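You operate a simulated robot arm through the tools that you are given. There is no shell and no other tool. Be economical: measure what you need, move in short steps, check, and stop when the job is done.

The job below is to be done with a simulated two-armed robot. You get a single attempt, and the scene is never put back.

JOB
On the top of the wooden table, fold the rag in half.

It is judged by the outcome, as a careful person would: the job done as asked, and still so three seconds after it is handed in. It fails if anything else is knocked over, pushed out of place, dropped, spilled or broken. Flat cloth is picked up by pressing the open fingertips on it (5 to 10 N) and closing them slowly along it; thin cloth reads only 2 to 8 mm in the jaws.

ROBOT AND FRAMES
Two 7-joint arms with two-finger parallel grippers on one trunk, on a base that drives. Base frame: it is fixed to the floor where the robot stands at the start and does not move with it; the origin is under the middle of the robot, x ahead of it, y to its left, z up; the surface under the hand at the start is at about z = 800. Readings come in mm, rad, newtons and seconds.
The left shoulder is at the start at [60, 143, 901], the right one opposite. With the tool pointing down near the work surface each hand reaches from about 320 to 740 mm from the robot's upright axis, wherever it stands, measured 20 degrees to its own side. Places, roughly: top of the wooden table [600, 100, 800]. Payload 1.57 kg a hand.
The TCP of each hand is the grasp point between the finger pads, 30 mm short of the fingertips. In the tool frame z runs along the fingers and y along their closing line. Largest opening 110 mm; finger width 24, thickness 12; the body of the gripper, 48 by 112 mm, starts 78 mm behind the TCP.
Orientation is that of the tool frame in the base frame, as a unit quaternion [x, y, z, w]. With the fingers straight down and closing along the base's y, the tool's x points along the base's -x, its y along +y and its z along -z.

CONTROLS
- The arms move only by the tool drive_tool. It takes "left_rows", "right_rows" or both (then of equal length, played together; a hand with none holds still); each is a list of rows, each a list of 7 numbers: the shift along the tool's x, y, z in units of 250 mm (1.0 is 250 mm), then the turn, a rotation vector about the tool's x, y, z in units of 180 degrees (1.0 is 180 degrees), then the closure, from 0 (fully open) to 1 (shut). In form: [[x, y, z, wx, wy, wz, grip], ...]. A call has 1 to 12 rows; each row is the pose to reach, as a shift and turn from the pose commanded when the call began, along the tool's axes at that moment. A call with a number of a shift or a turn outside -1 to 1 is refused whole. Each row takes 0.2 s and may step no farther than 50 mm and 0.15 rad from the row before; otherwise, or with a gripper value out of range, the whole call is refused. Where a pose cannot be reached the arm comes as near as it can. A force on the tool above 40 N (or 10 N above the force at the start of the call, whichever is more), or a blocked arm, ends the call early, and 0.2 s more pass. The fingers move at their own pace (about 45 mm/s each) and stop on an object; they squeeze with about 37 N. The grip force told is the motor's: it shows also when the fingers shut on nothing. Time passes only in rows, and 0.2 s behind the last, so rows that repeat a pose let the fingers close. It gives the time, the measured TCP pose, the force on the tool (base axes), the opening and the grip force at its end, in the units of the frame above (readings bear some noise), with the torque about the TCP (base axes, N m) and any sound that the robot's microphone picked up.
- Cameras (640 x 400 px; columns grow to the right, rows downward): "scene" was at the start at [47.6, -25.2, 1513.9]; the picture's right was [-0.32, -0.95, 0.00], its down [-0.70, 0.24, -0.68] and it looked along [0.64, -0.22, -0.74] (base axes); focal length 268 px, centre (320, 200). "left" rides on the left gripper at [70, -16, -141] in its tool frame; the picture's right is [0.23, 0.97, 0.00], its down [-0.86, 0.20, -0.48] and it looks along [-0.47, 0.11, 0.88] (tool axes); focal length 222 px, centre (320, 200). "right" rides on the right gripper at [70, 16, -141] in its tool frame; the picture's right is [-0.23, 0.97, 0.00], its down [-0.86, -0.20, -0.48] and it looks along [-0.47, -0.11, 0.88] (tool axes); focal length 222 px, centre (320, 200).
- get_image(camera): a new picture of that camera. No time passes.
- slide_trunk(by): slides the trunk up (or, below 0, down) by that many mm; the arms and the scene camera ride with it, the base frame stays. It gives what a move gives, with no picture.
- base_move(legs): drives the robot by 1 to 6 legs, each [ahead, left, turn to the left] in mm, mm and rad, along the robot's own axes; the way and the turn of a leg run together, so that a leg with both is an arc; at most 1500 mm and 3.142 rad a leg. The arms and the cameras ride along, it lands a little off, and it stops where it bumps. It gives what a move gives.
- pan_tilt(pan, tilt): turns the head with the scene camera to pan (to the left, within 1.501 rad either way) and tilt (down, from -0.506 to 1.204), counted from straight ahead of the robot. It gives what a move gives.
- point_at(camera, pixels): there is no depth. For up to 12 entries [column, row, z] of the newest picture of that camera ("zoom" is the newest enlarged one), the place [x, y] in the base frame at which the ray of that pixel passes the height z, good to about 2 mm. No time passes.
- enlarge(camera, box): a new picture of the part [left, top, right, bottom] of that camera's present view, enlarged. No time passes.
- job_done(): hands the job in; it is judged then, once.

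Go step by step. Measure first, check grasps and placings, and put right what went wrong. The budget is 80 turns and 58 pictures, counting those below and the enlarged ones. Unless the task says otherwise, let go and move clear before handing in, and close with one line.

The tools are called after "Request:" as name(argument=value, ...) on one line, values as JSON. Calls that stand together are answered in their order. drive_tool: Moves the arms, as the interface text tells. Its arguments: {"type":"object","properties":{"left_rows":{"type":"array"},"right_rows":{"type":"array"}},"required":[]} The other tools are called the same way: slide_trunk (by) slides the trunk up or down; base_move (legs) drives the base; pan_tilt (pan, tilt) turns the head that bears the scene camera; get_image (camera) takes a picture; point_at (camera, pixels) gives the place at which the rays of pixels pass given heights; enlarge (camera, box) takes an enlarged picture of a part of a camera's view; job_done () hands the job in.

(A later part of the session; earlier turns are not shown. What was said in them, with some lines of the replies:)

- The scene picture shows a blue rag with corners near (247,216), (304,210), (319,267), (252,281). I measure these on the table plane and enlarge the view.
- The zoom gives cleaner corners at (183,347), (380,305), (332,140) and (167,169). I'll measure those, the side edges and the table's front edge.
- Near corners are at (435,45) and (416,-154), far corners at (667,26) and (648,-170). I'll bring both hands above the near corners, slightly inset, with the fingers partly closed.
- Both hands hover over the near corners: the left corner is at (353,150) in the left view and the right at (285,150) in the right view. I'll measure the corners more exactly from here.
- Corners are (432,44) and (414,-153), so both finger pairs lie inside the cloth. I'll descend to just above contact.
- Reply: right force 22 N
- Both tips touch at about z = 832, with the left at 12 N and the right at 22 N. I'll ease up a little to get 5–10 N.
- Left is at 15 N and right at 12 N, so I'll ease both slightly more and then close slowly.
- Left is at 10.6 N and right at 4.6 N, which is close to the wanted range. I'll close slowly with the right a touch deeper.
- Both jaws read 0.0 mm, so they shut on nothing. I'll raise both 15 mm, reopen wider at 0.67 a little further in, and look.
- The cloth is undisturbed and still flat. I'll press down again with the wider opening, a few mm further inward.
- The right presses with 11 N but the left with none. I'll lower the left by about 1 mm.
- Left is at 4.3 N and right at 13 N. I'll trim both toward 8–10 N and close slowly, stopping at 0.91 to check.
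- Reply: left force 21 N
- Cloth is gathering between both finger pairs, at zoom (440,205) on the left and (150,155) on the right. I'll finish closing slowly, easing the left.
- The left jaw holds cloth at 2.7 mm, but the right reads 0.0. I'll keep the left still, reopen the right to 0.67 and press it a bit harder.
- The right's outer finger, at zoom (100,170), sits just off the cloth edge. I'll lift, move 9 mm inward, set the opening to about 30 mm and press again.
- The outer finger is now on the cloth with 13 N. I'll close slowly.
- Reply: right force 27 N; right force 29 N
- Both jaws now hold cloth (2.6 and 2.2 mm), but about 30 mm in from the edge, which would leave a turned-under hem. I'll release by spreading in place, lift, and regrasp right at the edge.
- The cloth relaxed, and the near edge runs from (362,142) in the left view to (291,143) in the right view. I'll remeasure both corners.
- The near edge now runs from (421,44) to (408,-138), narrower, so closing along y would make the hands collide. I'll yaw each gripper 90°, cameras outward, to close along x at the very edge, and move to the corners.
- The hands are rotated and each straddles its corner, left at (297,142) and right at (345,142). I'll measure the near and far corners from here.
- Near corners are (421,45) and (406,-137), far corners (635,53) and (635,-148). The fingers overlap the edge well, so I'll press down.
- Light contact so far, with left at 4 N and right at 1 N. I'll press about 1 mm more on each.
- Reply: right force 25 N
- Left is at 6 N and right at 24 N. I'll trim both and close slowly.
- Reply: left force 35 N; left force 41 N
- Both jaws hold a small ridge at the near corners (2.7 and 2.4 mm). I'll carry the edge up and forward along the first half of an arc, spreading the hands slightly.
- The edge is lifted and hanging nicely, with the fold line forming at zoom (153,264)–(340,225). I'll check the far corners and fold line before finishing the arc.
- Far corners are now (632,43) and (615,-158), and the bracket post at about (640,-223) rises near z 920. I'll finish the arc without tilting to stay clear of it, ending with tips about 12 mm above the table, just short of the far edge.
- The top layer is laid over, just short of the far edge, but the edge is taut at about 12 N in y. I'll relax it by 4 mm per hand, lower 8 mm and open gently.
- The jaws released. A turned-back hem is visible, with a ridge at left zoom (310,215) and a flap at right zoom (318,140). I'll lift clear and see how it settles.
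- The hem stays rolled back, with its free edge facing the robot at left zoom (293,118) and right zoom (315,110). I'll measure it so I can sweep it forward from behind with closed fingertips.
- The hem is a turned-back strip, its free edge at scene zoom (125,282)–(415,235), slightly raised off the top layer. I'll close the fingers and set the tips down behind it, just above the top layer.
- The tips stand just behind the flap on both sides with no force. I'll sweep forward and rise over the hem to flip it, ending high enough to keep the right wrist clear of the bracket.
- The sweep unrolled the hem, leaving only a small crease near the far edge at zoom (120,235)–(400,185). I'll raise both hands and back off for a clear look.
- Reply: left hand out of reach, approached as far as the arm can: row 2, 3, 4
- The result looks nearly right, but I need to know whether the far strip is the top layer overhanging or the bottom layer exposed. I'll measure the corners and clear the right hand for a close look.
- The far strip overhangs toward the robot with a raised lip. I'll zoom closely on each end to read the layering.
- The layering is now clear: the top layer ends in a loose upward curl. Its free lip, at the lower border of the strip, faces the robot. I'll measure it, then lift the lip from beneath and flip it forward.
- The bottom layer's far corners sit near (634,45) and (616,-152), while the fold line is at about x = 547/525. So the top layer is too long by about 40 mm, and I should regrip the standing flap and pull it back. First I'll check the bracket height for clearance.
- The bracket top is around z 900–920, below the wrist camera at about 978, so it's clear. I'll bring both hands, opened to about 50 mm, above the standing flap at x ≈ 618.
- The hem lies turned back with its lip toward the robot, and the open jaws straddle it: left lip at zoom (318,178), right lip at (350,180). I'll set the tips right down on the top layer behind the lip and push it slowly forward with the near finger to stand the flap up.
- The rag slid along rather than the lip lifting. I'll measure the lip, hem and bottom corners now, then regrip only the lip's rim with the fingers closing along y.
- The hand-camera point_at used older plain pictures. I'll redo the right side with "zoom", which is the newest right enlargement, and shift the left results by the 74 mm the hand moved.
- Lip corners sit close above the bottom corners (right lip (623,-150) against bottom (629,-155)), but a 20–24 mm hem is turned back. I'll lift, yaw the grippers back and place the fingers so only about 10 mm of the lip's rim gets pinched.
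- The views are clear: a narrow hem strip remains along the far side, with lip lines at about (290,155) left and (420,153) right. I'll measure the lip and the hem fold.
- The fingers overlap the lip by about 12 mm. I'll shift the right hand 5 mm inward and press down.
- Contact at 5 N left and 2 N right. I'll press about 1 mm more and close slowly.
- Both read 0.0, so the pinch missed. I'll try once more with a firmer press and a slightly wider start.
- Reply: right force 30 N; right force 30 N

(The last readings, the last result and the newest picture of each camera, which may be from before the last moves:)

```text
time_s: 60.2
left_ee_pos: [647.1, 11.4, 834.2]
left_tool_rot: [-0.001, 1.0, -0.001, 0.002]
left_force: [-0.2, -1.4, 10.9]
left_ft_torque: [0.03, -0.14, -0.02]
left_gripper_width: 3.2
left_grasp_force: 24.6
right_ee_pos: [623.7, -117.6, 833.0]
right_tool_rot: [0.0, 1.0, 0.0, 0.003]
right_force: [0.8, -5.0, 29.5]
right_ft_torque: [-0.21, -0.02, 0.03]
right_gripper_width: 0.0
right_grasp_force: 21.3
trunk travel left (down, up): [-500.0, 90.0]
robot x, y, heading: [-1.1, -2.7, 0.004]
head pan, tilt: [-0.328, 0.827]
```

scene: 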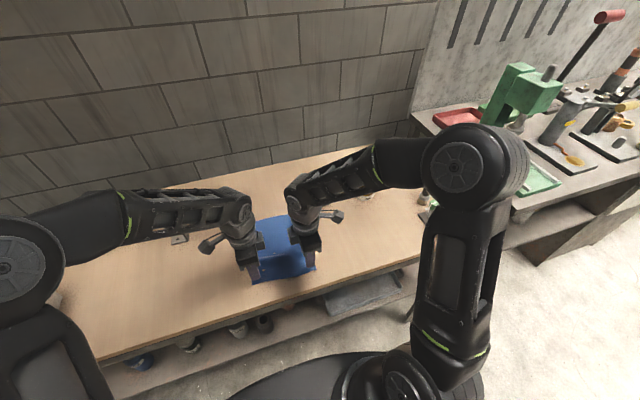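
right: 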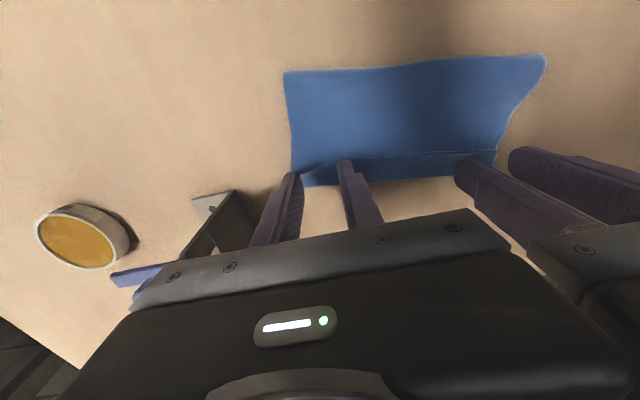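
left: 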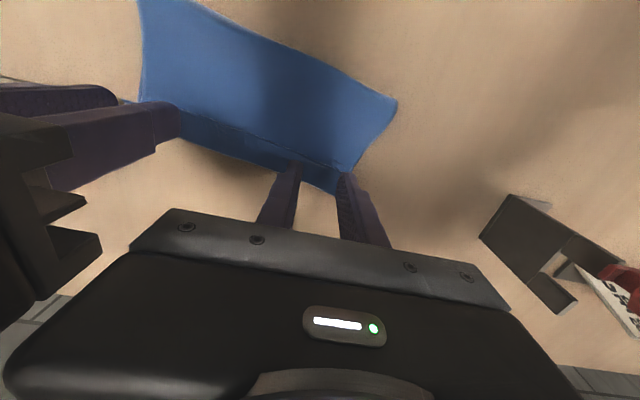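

The left now holds 3.2 mm and the right slipped. I'll lift the left 25 mm and the right 15 mm, and look at which layers came up.

Request:
drive_tool(left_rows=[[0, 0, -0.03, 0, 0, 0, 1], [0, 0, -0.06, 0, 0, 0, 1], [0, 0, -0.1, 0, 0, 0, 1]], right_rows=[[0, 0, -0.03, 0, 0, 0, 1], [0, 0, -0.06, 0, 0, 0, 1], [0, 0, -0.1, 0, 0, 0, 1]])

Request:
enlarge(camera="scene", box=[225, 180, 345, 255])

```text
time_s: 61.0
left_ee_pos: [647.9, 12.1, 855.6]
left_tool_rot: [0.0, 1.0, 0.0, 0.0]
left_force: [0.3, -0.9, 0.1]
left_ft_torque: [-0.02, 0.03, 0.04]
left_gripper_width: 2.3
left_grasp_force: 23.5
right_ee_pos: [624.6, -117.3, 857.0]
right_tool_rot: [0.0, 1.0, 0.0, -0.001]
right_force: [1.5, 0.0, 0.5]
right_ft_torque: [-0.01, -0.01, 0.0]
right_gripper_width: 0.2
right_grasp_force: 21.4
trunk travel left (down, up): [-500.0, 90.0]
robot x, y, heading: [1.8, 1.8, 0.002]
head pan, tilt: [-0.328, 0.827]
```

```text
5.33 times, centred on (285, 218) of scene
```

zoom: 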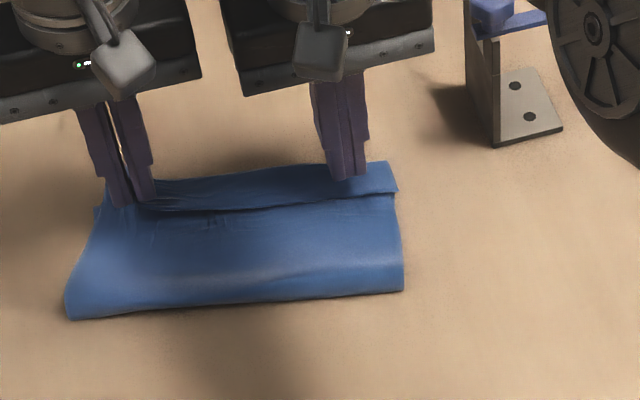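

The left has lifted only the turned-back flap, with a gap visible beneath it at zoom (150,205). I'll retry the right with a bit more overlap while the left holds.

Request:
drive_tool(right_rows=[[-0.016, 0, 0, 0, 0, 0, 0.66], [-0.016, -0.012, 0, 0, 0, 0, 0.66], [-0.016, -0.012, 0.04, 0, 0, 0, 0.66], [-0.016, -0.012, 0.08, 0, 0, 0, 0.66], [-0.016, -0.012, 0.097, 0, 0, 0, 0.66], [-0.016, -0.012, 0.097, 0, 0, 0, 0.66]])

```text
time_s: 62.4
left_ee_pos: [647.8, 11.2, 857.4]
left_tool_rot: [-0.001, 1.0, 0.0, 0.0]
left_force: [0.3, -1.0, -0.1]
left_ft_torque: [-0.01, -0.03, -0.03]
left_gripper_width: 2.2
left_grasp_force: 24.0
right_ee_pos: [630.3, -121.2, 833.1]
right_tool_rot: [0.0, 1.0, 0.001, 0.001]
right_force: [0.3, -0.1, 6.8]
right_ft_torque: [0.05, 0.0, -0.01]
right_gripper_width: 37.5
right_grasp_force: 0.1
trunk travel left (down, up): [-500.0, 90.0]
robot x, y, heading: [2.1, -1.5, -0.004]
head pan, tilt: [-0.328, 0.827]
```

Request:
drive_tool(right_rows=[[0, 0, 0.002, 0, 0, 0, 0.68], [0, 0, 0.002, 0, 0, 0, 0.7], [0, 0, 0.002, 0, 0, 0, 0.72], [0, 0, 0.002, 0, 0, 0, 0.74], [0, 0, 0.002, 0, 0, 0, 0.76], [0, 0, 0.002, 0, 0, 0, 0.78], [0, 0, 0.002, 0, 0, 0, 0.8], [0, 0, 0.002, 0, 0, 0, 0.82], [0, 0, 0.002, 0, 0, 0, 0.84], [0, 0, 0.002, 0, 0, 0, 0.86], [0, 0, 0.002, 0, 0, 0, 0.88], [0, 0, 0.002, 0, 0, 0, 0.9]])

Request:
drive_tool(right_rows=[[0, 0, 0, 0, 0, 0, 0.92], [0, 0, 0, 0, 0, 0, 0.94], [0, 0, 0, 0, 0, 0, 0.96], [0, 0, 0, 0, 0, 0, 0.98], [0, 0, 0, 0, 0, 0, 1], [0, 0, 0, 0, 0, 0, 1], [0, 0, 0, 0, 0, 0, 1]])

```text
time_s: 65.0
left_ee_pos: [647.1, 12.6, 857.2]
left_tool_rot: [0.0, 1.0, 0.0, 0.001]
left_force: [-0.1, -0.7, 0.1]
left_ft_torque: [-0.02, -0.02, 0.0]
left_gripper_width: 2.2
left_grasp_force: 23.8
right_ee_pos: [629.0, -119.1, 833.6]
right_tool_rot: [0.001, 1.0, 0.0, 0.0]
right_force: [-0.8, -0.3, 20.3]
right_ft_torque: [0.02, 0.08, 0.01]
right_gripper_width: 11.1
right_grasp_force: 0.1
trunk travel left (down, up): [-500.0, 90.0]
robot x, y, heading: [5.2, -3.0, -0.003]
head pan, tilt: [-0.328, 0.827]
```

```text
time_s: 66.6
left_ee_pos: [646.5, 12.1, 856.8]
left_tool_rot: [0.0, 1.0, 0.001, 0.001]
left_force: [0.3, -2.5, -0.3]
left_ft_torque: [-0.03, 0.01, 0.04]
left_gripper_width: 2.1
left_grasp_force: 23.9
right_ee_pos: [629.4, -119.4, 832.5]
right_tool_rot: [0.0, 1.0, 0.0, 0.0]
right_force: [-0.7, 2.9, 22.2]
right_ft_torque: [0.1, 0.11, 0.06]
right_gripper_width: 0.1
right_grasp_force: 21.2
trunk travel left (down, up): [-500.0, 90.0]
robot x, y, heading: [-0.4, -3.6, 0.002]
head pan, tilt: [-0.328, 0.827]
```

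The right slipped again. I'll raise it a little, reopen and look from the right camera before retrying.

Request:
drive_tool(right_rows=[[0, 0, -0.06, 0, 0, 0, 1], [0, 0, -0.1, 0, 0, 0, 0.6], [0, 0, -0.1, 0, 0, 0, 0.6], [0, 0, -0.1, 0, 0, 0, 0.6]])

Request:
enlarge(camera="right", box=[240, 60, 560, 260])

```text
time_s: 67.6
left_ee_pos: [648.4, 11.7, 856.2]
left_tool_rot: [0.0, 1.0, -0.001, -0.001]
left_force: [-0.2, 0.8, 0.7]
left_ft_torque: [-0.01, 0.0, 0.04]
left_gripper_width: 2.1
left_grasp_force: 23.8
right_ee_pos: [629.9, -119.8, 855.6]
right_tool_rot: [-0.001, 1.0, 0.0, 0.001]
right_force: [0.6, 1.0, -0.6]
right_ft_torque: [0.0, -0.01, 0.01]
right_gripper_width: 43.8
right_grasp_force: 0.0
trunk travel left (down, up): [-500.0, 90.0]
robot x, y, heading: [-1.2, -1.1, 0.002]
head pan, tilt: [-0.328, 0.827]
```

```text
2.00 times, centred on (400, 160) of right
```

zoom: 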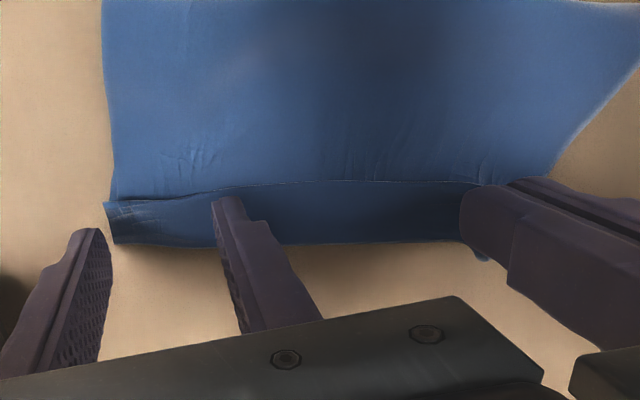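

The right's outer finger, at zoom (85,230), is beyond the flap end at (105,205). I'll measure the flap to recenter.

Request:
point_at(camera="zoom", pixels=[[105, 205, 806], [115, 243, 804], [200, 195, 806], [240, 186, 806], [240, 244, 804], [85, 235, 826], [225, 203, 826]])

```text
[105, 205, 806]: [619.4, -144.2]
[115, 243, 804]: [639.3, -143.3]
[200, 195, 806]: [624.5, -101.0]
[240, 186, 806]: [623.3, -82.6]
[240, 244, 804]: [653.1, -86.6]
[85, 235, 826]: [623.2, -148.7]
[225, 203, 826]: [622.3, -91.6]
```

The flap's right end is at y = -143, with the lip at x ≈ 621 and the hem fold at about 643. I'll recenter the right hand at (623,-112), with the left shifted 5 mm outward, and press.

Request:
drive_tool(left_rows=[[0, 0.01, 0, 0, 0, 0, 1], [0, 0.02, 0, 0, 0, 0, 1], [0, 0.02, 0, 0, 0, 0, 1], [0, 0.02, 0, 0, 0, 0, 1], [0, 0.02, 0, 0, 0, 0, 1], [0, 0.02, 0, 0, 0, 0, 1]], right_rows=[[0.014, 0.015, 0, 0, 0, 0, 0.69], [0.028, 0.031, 0, 0, 0, 0, 0.69], [0.028, 0.031, 0.04, 0, 0, 0, 0.69], [0.028, 0.031, 0.08, 0, 0, 0, 0.69], [0.028, 0.031, 0.096, 0, 0, 0, 0.69], [0.028, 0.031, 0.097, 0, 0, 0, 0.69]])

```text
time_s: 69.0
left_ee_pos: [646.1, 17.2, 855.3]
left_tool_rot: [0.0, 1.0, 0.0, 0.0]
left_force: [-0.1, 0.3, -0.1]
left_ft_torque: [-0.01, -0.02, 0.04]
left_gripper_width: 2.2
left_grasp_force: 23.8
right_ee_pos: [624.1, -111.4, 832.5]
right_tool_rot: [0.0, 1.0, 0.0, 0.001]
right_force: [-0.8, -1.0, 8.4]
right_ft_torque: [0.02, 0.04, -0.02]
right_gripper_width: 33.9
right_grasp_force: 0.0
trunk travel left (down, up): [-500.0, 90.0]
robot x, y, heading: [1.6, -1.1, -0.004]
head pan, tilt: [-0.328, 0.827]
```

The right presses with 8 N. I'll add 0.5 mm and close slowly.

Request:
drive_tool(right_rows=[[0, 0, 0.002, 0, 0, 0, 0.705], [0, 0, 0.002, 0, 0, 0, 0.72], [0, 0, 0.002, 0, 0, 0, 0.74], [0, 0, 0.002, 0, 0, 0, 0.76], [0, 0, 0.002, 0, 0, 0, 0.78], [0, 0, 0.002, 0, 0, 0, 0.8], [0, 0, 0.002, 0, 0, 0, 0.82], [0, 0, 0.002, 0, 0, 0, 0.84], [0, 0, 0.002, 0, 0, 0, 0.86], [0, 0, 0.002, 0, 0, 0, 0.88], [0, 0, 0.002, 0, 0, 0, 0.9]])

Request:
drive_tool(right_rows=[[0, 0, 0, 0, 0, 0, 0.92], [0, 0, 0, 0, 0, 0, 0.94], [0, 0, 0, 0, 0, 0, 0.96], [0, 0, 0, 0, 0, 0, 0.98], [0, 0, 0, 0, 0, 0, 1], [0, 0, 0, 0, 0, 0, 1], [0, 0, 0, 0, 0, 0, 1]])

```text
time_s: 71.4
left_ee_pos: [645.9, 18.1, 856.9]
left_tool_rot: [0.0, 1.0, 0.0, 0.001]
left_force: [1.3, -1.0, -0.1]
left_ft_torque: [0.0, -0.04, 0.01]
left_gripper_width: 2.1
left_grasp_force: 23.7
right_ee_pos: [622.9, -114.3, 834.5]
right_tool_rot: [0.0, 1.0, -0.001, 0.001]
right_force: [-0.6, -0.5, 19.4]
right_ft_torque: [0.01, 0.0, -0.01]
right_gripper_width: 10.6
right_grasp_force: 0.1
trunk travel left (down, up): [-500.0, 90.0]
robot x, y, heading: [-0.2, -2.9, 0.004]
head pan, tilt: [-0.328, 0.827]
```

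```text
time_s: 73.0
left_ee_pos: [646.8, 17.7, 857.7]
left_tool_rot: [0.0, 1.0, 0.0, 0.001]
left_force: [-0.4, -2.0, -1.0]
left_ft_torque: [-0.05, 0.03, 0.0]
left_gripper_width: 2.2
left_grasp_force: 23.7
right_ee_pos: [623.2, -113.2, 832.7]
right_tool_rot: [-0.001, 1.0, 0.0, 0.001]
right_force: [-0.1, 0.4, 21.6]
right_ft_torque: [0.08, -0.01, 0.0]
right_gripper_width: 0.1
right_grasp_force: 21.2
trunk travel left (down, up): [-500.0, 90.0]
robot x, y, heading: [-2.6, 0.5, 0.002]
head pan, tilt: [-0.328, 0.827]
```

The right still can't pinch the flap. Unrolling only one end would spoil the alignment, since the top edge now lies right over the bottom edge. I'll set the left flap back down, release it and lift both hands clear.

Request:
drive_tool(left_rows=[[0, -0.01, 0.04, 0, 0, 0, 1], [0, -0.01, 0.07, 0, 0, 0, 1], [0, -0.01, 0.088, 0, 0, 0, 1], [0, -0.01, 0.09, 0, 0, 0, 0.92], [0, -0.01, 0.09, 0, 0, 0, 0.82], [0, -0.01, 0.09, 0, 0, 0, 0.74], [0, -0.01, 0.09, 0, 0, 0, 0.74], [0, -0.01, 0.05, 0, 0, 0, 0.74], [0, -0.01, -0.05, 0, 0, 0, 0.74], [0, -0.01, -0.15, 0, 0, 0, 0.74]], right_rows=[[0, 0, -0.02, 0, 0, 0, 1], [0, 0, -0.06, 0, 0, 0, 1], [0, 0, -0.1, 0, 0, 0, 1], [0, 0, -0.15, 0, 0, 0, 1], [0, 0, -0.2, 0, 0, 0, 1], [0, 0, -0.2, 0, 0, 0, 1], [0, 0, -0.2, 0, 0, 0, 1], [0, 0, -0.2, 0, 0, 0, 1], [0, 0, -0.2, 0, 0, 0, 1], [0, 0, -0.2, 0, 0, 0, 1]])

Request:
drive_tool(left_rows=[[0.08, 0.08, -0.08, 0, 0, 0, 0.74], [0.16, 0.2, -0.16, 0, 0, 0, 0.74], [0.26, 0.34, -0.24, 0, 0, 0, 0.74], [0.36, 0.48, -0.28, 0, 0, 0, 0.74]], right_rows=[[0.06, 0, -0.14, 0, 0, 0, 1], [0.2, 0, -0.25, 0, 0, 0, 1], [0.34, -0.08, -0.3, 0, 0, 0, 1], [0.48, -0.2, -0.3, 0, 0, 0, 1]])

Request:
enlarge(camera="scene", box=[225, 180, 345, 255])

```text
time_s: 75.2
left_ee_pos: [645.8, 14.8, 892.9]
left_tool_rot: [0.0, 1.0, 0.0, -0.001]
left_force: [0.3, -1.0, 0.0]
left_ft_torque: [0.0, -0.03, -0.01]
left_gripper_width: 28.7
left_grasp_force: 0.0
right_ee_pos: [623.5, -111.4, 881.5]
right_tool_rot: [0.001, 1.0, 0.0, 0.0]
right_force: [0.4, 0.4, -0.1]
right_ft_torque: [0.02, 0.01, -0.04]
right_gripper_width: 0.0
right_grasp_force: 21.8
trunk travel left (down, up): [-500.0, 90.0]
robot x, y, heading: [-1.3, -4.6, 0.002]
head pan, tilt: [-0.328, 0.827]
```

```text
time_s: 76.2
left_ee_pos: [557.2, 135.5, 962.1]
left_tool_rot: [0.0, 1.0, 0.0, 0.001]
left_force: [0.9, -0.1, -0.1]
left_ft_torque: [0.0, -0.02, 0.01]
left_gripper_width: 28.3
left_grasp_force: 0.2
right_ee_pos: [500.9, -161.6, 957.5]
right_tool_rot: [-0.001, 1.0, 0.0, 0.001]
right_force: [-0.2, 0.5, 0.2]
right_ft_torque: [0.01, -0.06, 0.03]
right_gripper_width: 0.1
right_grasp_force: 21.2
trunk travel left (down, up): [-500.0, 90.0]
robot x, y, heading: [-1.5, 3.1, -0.005]
head pan, tilt: [-0.328, 0.827]
```

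```text
5.33 times, centred on (285, 218) of scene
```

zoom: 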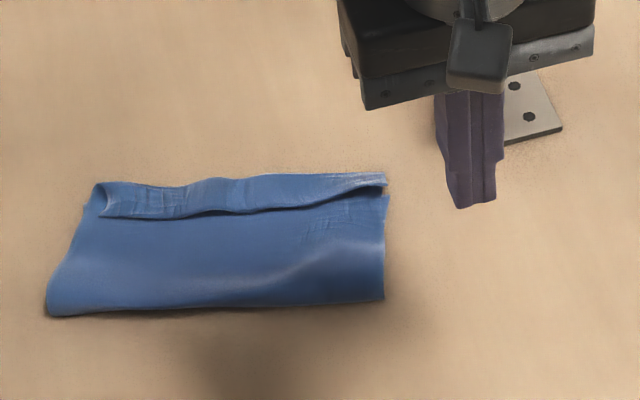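

The rag is folded over with edges lying together, but the turned lip stands up a little at zoom (100,200) and (385,180). I'll press it down flat from above with open fingertips, then lift straight off.

Request:
drive_tool(left_rows=[[-0.1, -0.12, 0.0, 0, 0, 0, 0.5], [-0.2, -0.24, 0.0, 0, 0, 0, 0.5], [-0.3, -0.36, 0.05, 0, 0, 0, 0.5], [-0.37, -0.48, 0.12, 0, 0, 0, 0.5], [-0.37, -0.48, 0.28, 0, 0, 0, 0.5], [-0.37, -0.48, 0.4, 0, 0, 0, 0.5], [-0.37, -0.48, 0.47, 0, 0, 0, 0.5], [-0.37, -0.48, 0.5, 0, 0, 0, 0.5], [-0.37, -0.48, 0.511, 0, 0, 0, 0.5], [-0.37, -0.48, 0.511, 0, 0, 0, 0.5]], right_rows=[[-0.14, 0.05, 0.0, 0, 0, 0, 0.5], [-0.28, 0.1, 0.0, 0, 0, 0, 0.5], [-0.42, 0.15, 0.03, 0, 0, 0, 0.5], [-0.524, 0.186, 0.1, 0, 0, 0, 0.5], [-0.524, 0.186, 0.26, 0, 0, 0, 0.5], [-0.524, 0.186, 0.38, 0, 0, 0, 0.5], [-0.524, 0.186, 0.45, 0, 0, 0, 0.5], [-0.524, 0.186, 0.48, 0, 0, 0, 0.5], [-0.524, 0.186, 0.492, 0, 0, 0, 0.5], [-0.524, 0.186, 0.492, 0, 0, 0, 0.5]])

Request:
drive_tool(left_rows=[[0, 0, -0.05, 0, 0, 0, 0.5], [0, 0, -0.2, 0, 0, 0, 0.5], [0.1, 0.1, -0.32, 0, 0, 0, 0.5], [0.2, 0.22, -0.42, 0, 0, 0, 0.5], [0.32, 0.36, -0.5, 0, 0, 0, 0.5], [0.42, 0.5, -0.56, 0, 0, 0, 0.5]], right_rows=[[0, 0, -0.05, 0, 0, 0, 0.5], [0, 0, -0.2, 0, 0, 0, 0.5], [0.1, 0, -0.36, 0, 0, 0, 0.5], [0.24, 0.0, -0.46, 0, 0, 0, 0.5], [0.4, -0.1, -0.52, 0, 0, 0, 0.5], [0.54, -0.22, -0.56, 0, 0, 0, 0.5]])

Request:
enlarge(camera="scene", box=[225, 180, 345, 255])

```text
time_s: 78.4
left_ee_pos: [649.0, 15.4, 836.9]
left_tool_rot: [0.001, 1.0, 0.0, 0.0]
left_force: [0.5, -0.8, 0.6]
left_ft_torque: [0.03, 0.01, 0.01]
left_gripper_width: 55.0
left_grasp_force: 0.1
left hand out of reach, approached as far as the arm can: row 4
right_ee_pos: [634.0, -116.4, 833.1]
right_tool_rot: [0.0, 1.0, 0.0, 0.001]
right_force: [-0.2, 0.2, 4.6]
right_ft_torque: [0.15, -0.01, 0.01]
right_gripper_width: 55.5
right_grasp_force: 0.5
trunk travel left (down, up): [-500.0, 90.0]
robot x, y, heading: [-1.0, 1.8, -0.003]
head pan, tilt: [-0.328, 0.827]
```

```text
refused: row 5 steps farther than a row can; nothing moved
```

```text
5.33 times, centred on (285, 218) of scene
```

zoom: 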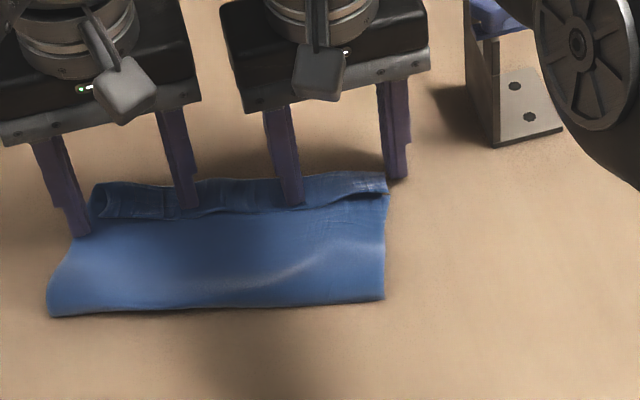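

The press went down, but the retreat was refused for a too-long step. I'll retreat with shorter steps.

Request:
drive_tool(left_rows=[[0, 0, -0.05, 0, 0, 0, 0.5], [0, 0, -0.18, 0, 0, 0, 0.5], [0.08, 0.08, -0.28, 0, 0, 0, 0.5], [0.16, 0.18, -0.36, 0, 0, 0, 0.5], [0.24, 0.28, -0.44, 0, 0, 0, 0.5], [0.32, 0.38, -0.52, 0, 0, 0, 0.5], [0.4, 0.48, -0.56, 0, 0, 0, 0.5]], right_rows=[[0, 0, -0.05, 0, 0, 0, 0.5], [0, 0, -0.18, 0, 0, 0, 0.5], [0.08, 0, -0.3, 0, 0, 0, 0.5], [0.2, 0.0, -0.4, 0, 0, 0, 0.5], [0.32, -0.08, -0.46, 0, 0, 0, 0.5], [0.44, -0.18, -0.5, 0, 0, 0, 0.5], [0.54, -0.3, -0.54, 0, 0, 0, 0.5]])

Request:
enlarge(camera="scene", box=[235, 195, 307, 240])

```text
time_s: 80.0
left_ee_pos: [548.7, 134.2, 977.8]
left_tool_rot: [0.0, 1.0, -0.001, 0.0]
left_force: [-0.2, 0.9, 0.2]
left_ft_torque: [0.02, -0.06, 0.03]
left_gripper_width: 55.3
left_grasp_force: 0.0
right_ee_pos: [497.3, -190.4, 968.7]
right_tool_rot: [0.0, 1.0, 0.001, 0.001]
right_force: [-0.3, 0.0, 0.0]
right_ft_torque: [-0.02, 0.02, 0.01]
right_gripper_width: 54.8
right_grasp_force: 0.1
trunk travel left (down, up): [-500.0, 90.0]
robot x, y, heading: [1.3, -1.1, -0.003]
head pan, tilt: [-0.328, 0.827]
```

```text
8.89 times, centred on (271, 218) of scene
```

zoom: 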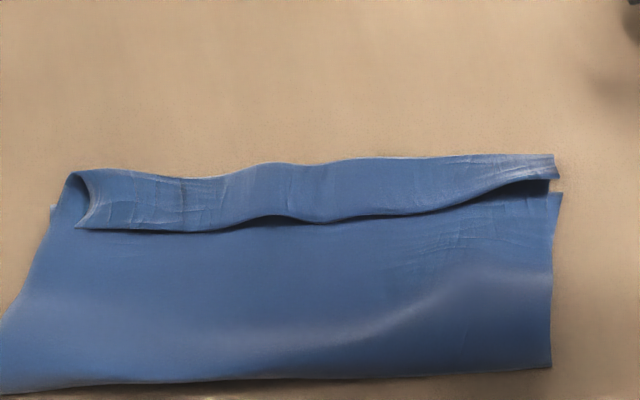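

The rag is folded over with the top edge's corners lying within about 15 mm of the bottom edge's corners, and both hands are clear. One last full view will confirm nothing else moved.

Request:
get_image(camera="scene")

```text
1 pictures are left
```

scene: 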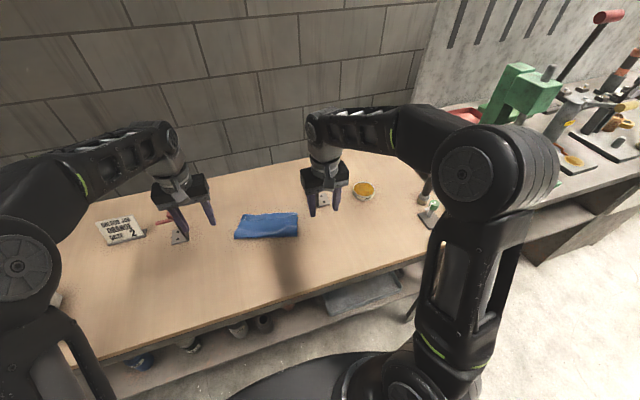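

The scene shows the rag as a half-width strip at (267,225), with the bracket, tin, sign and other items where they were. I'll hand it in.

Request:
job_done()

```text
The job is handed in.
```

I folded the rag in half on the table and handed it in, but the fold isn't clean: about 20–25 mm of the top edge is still turned back and slightly raised along the far side. The top corners lie within about 15 mm of the bottom ones, the rag ended up roughly 20–30 mm from where it started, and nothing else on the table appears to have moved.
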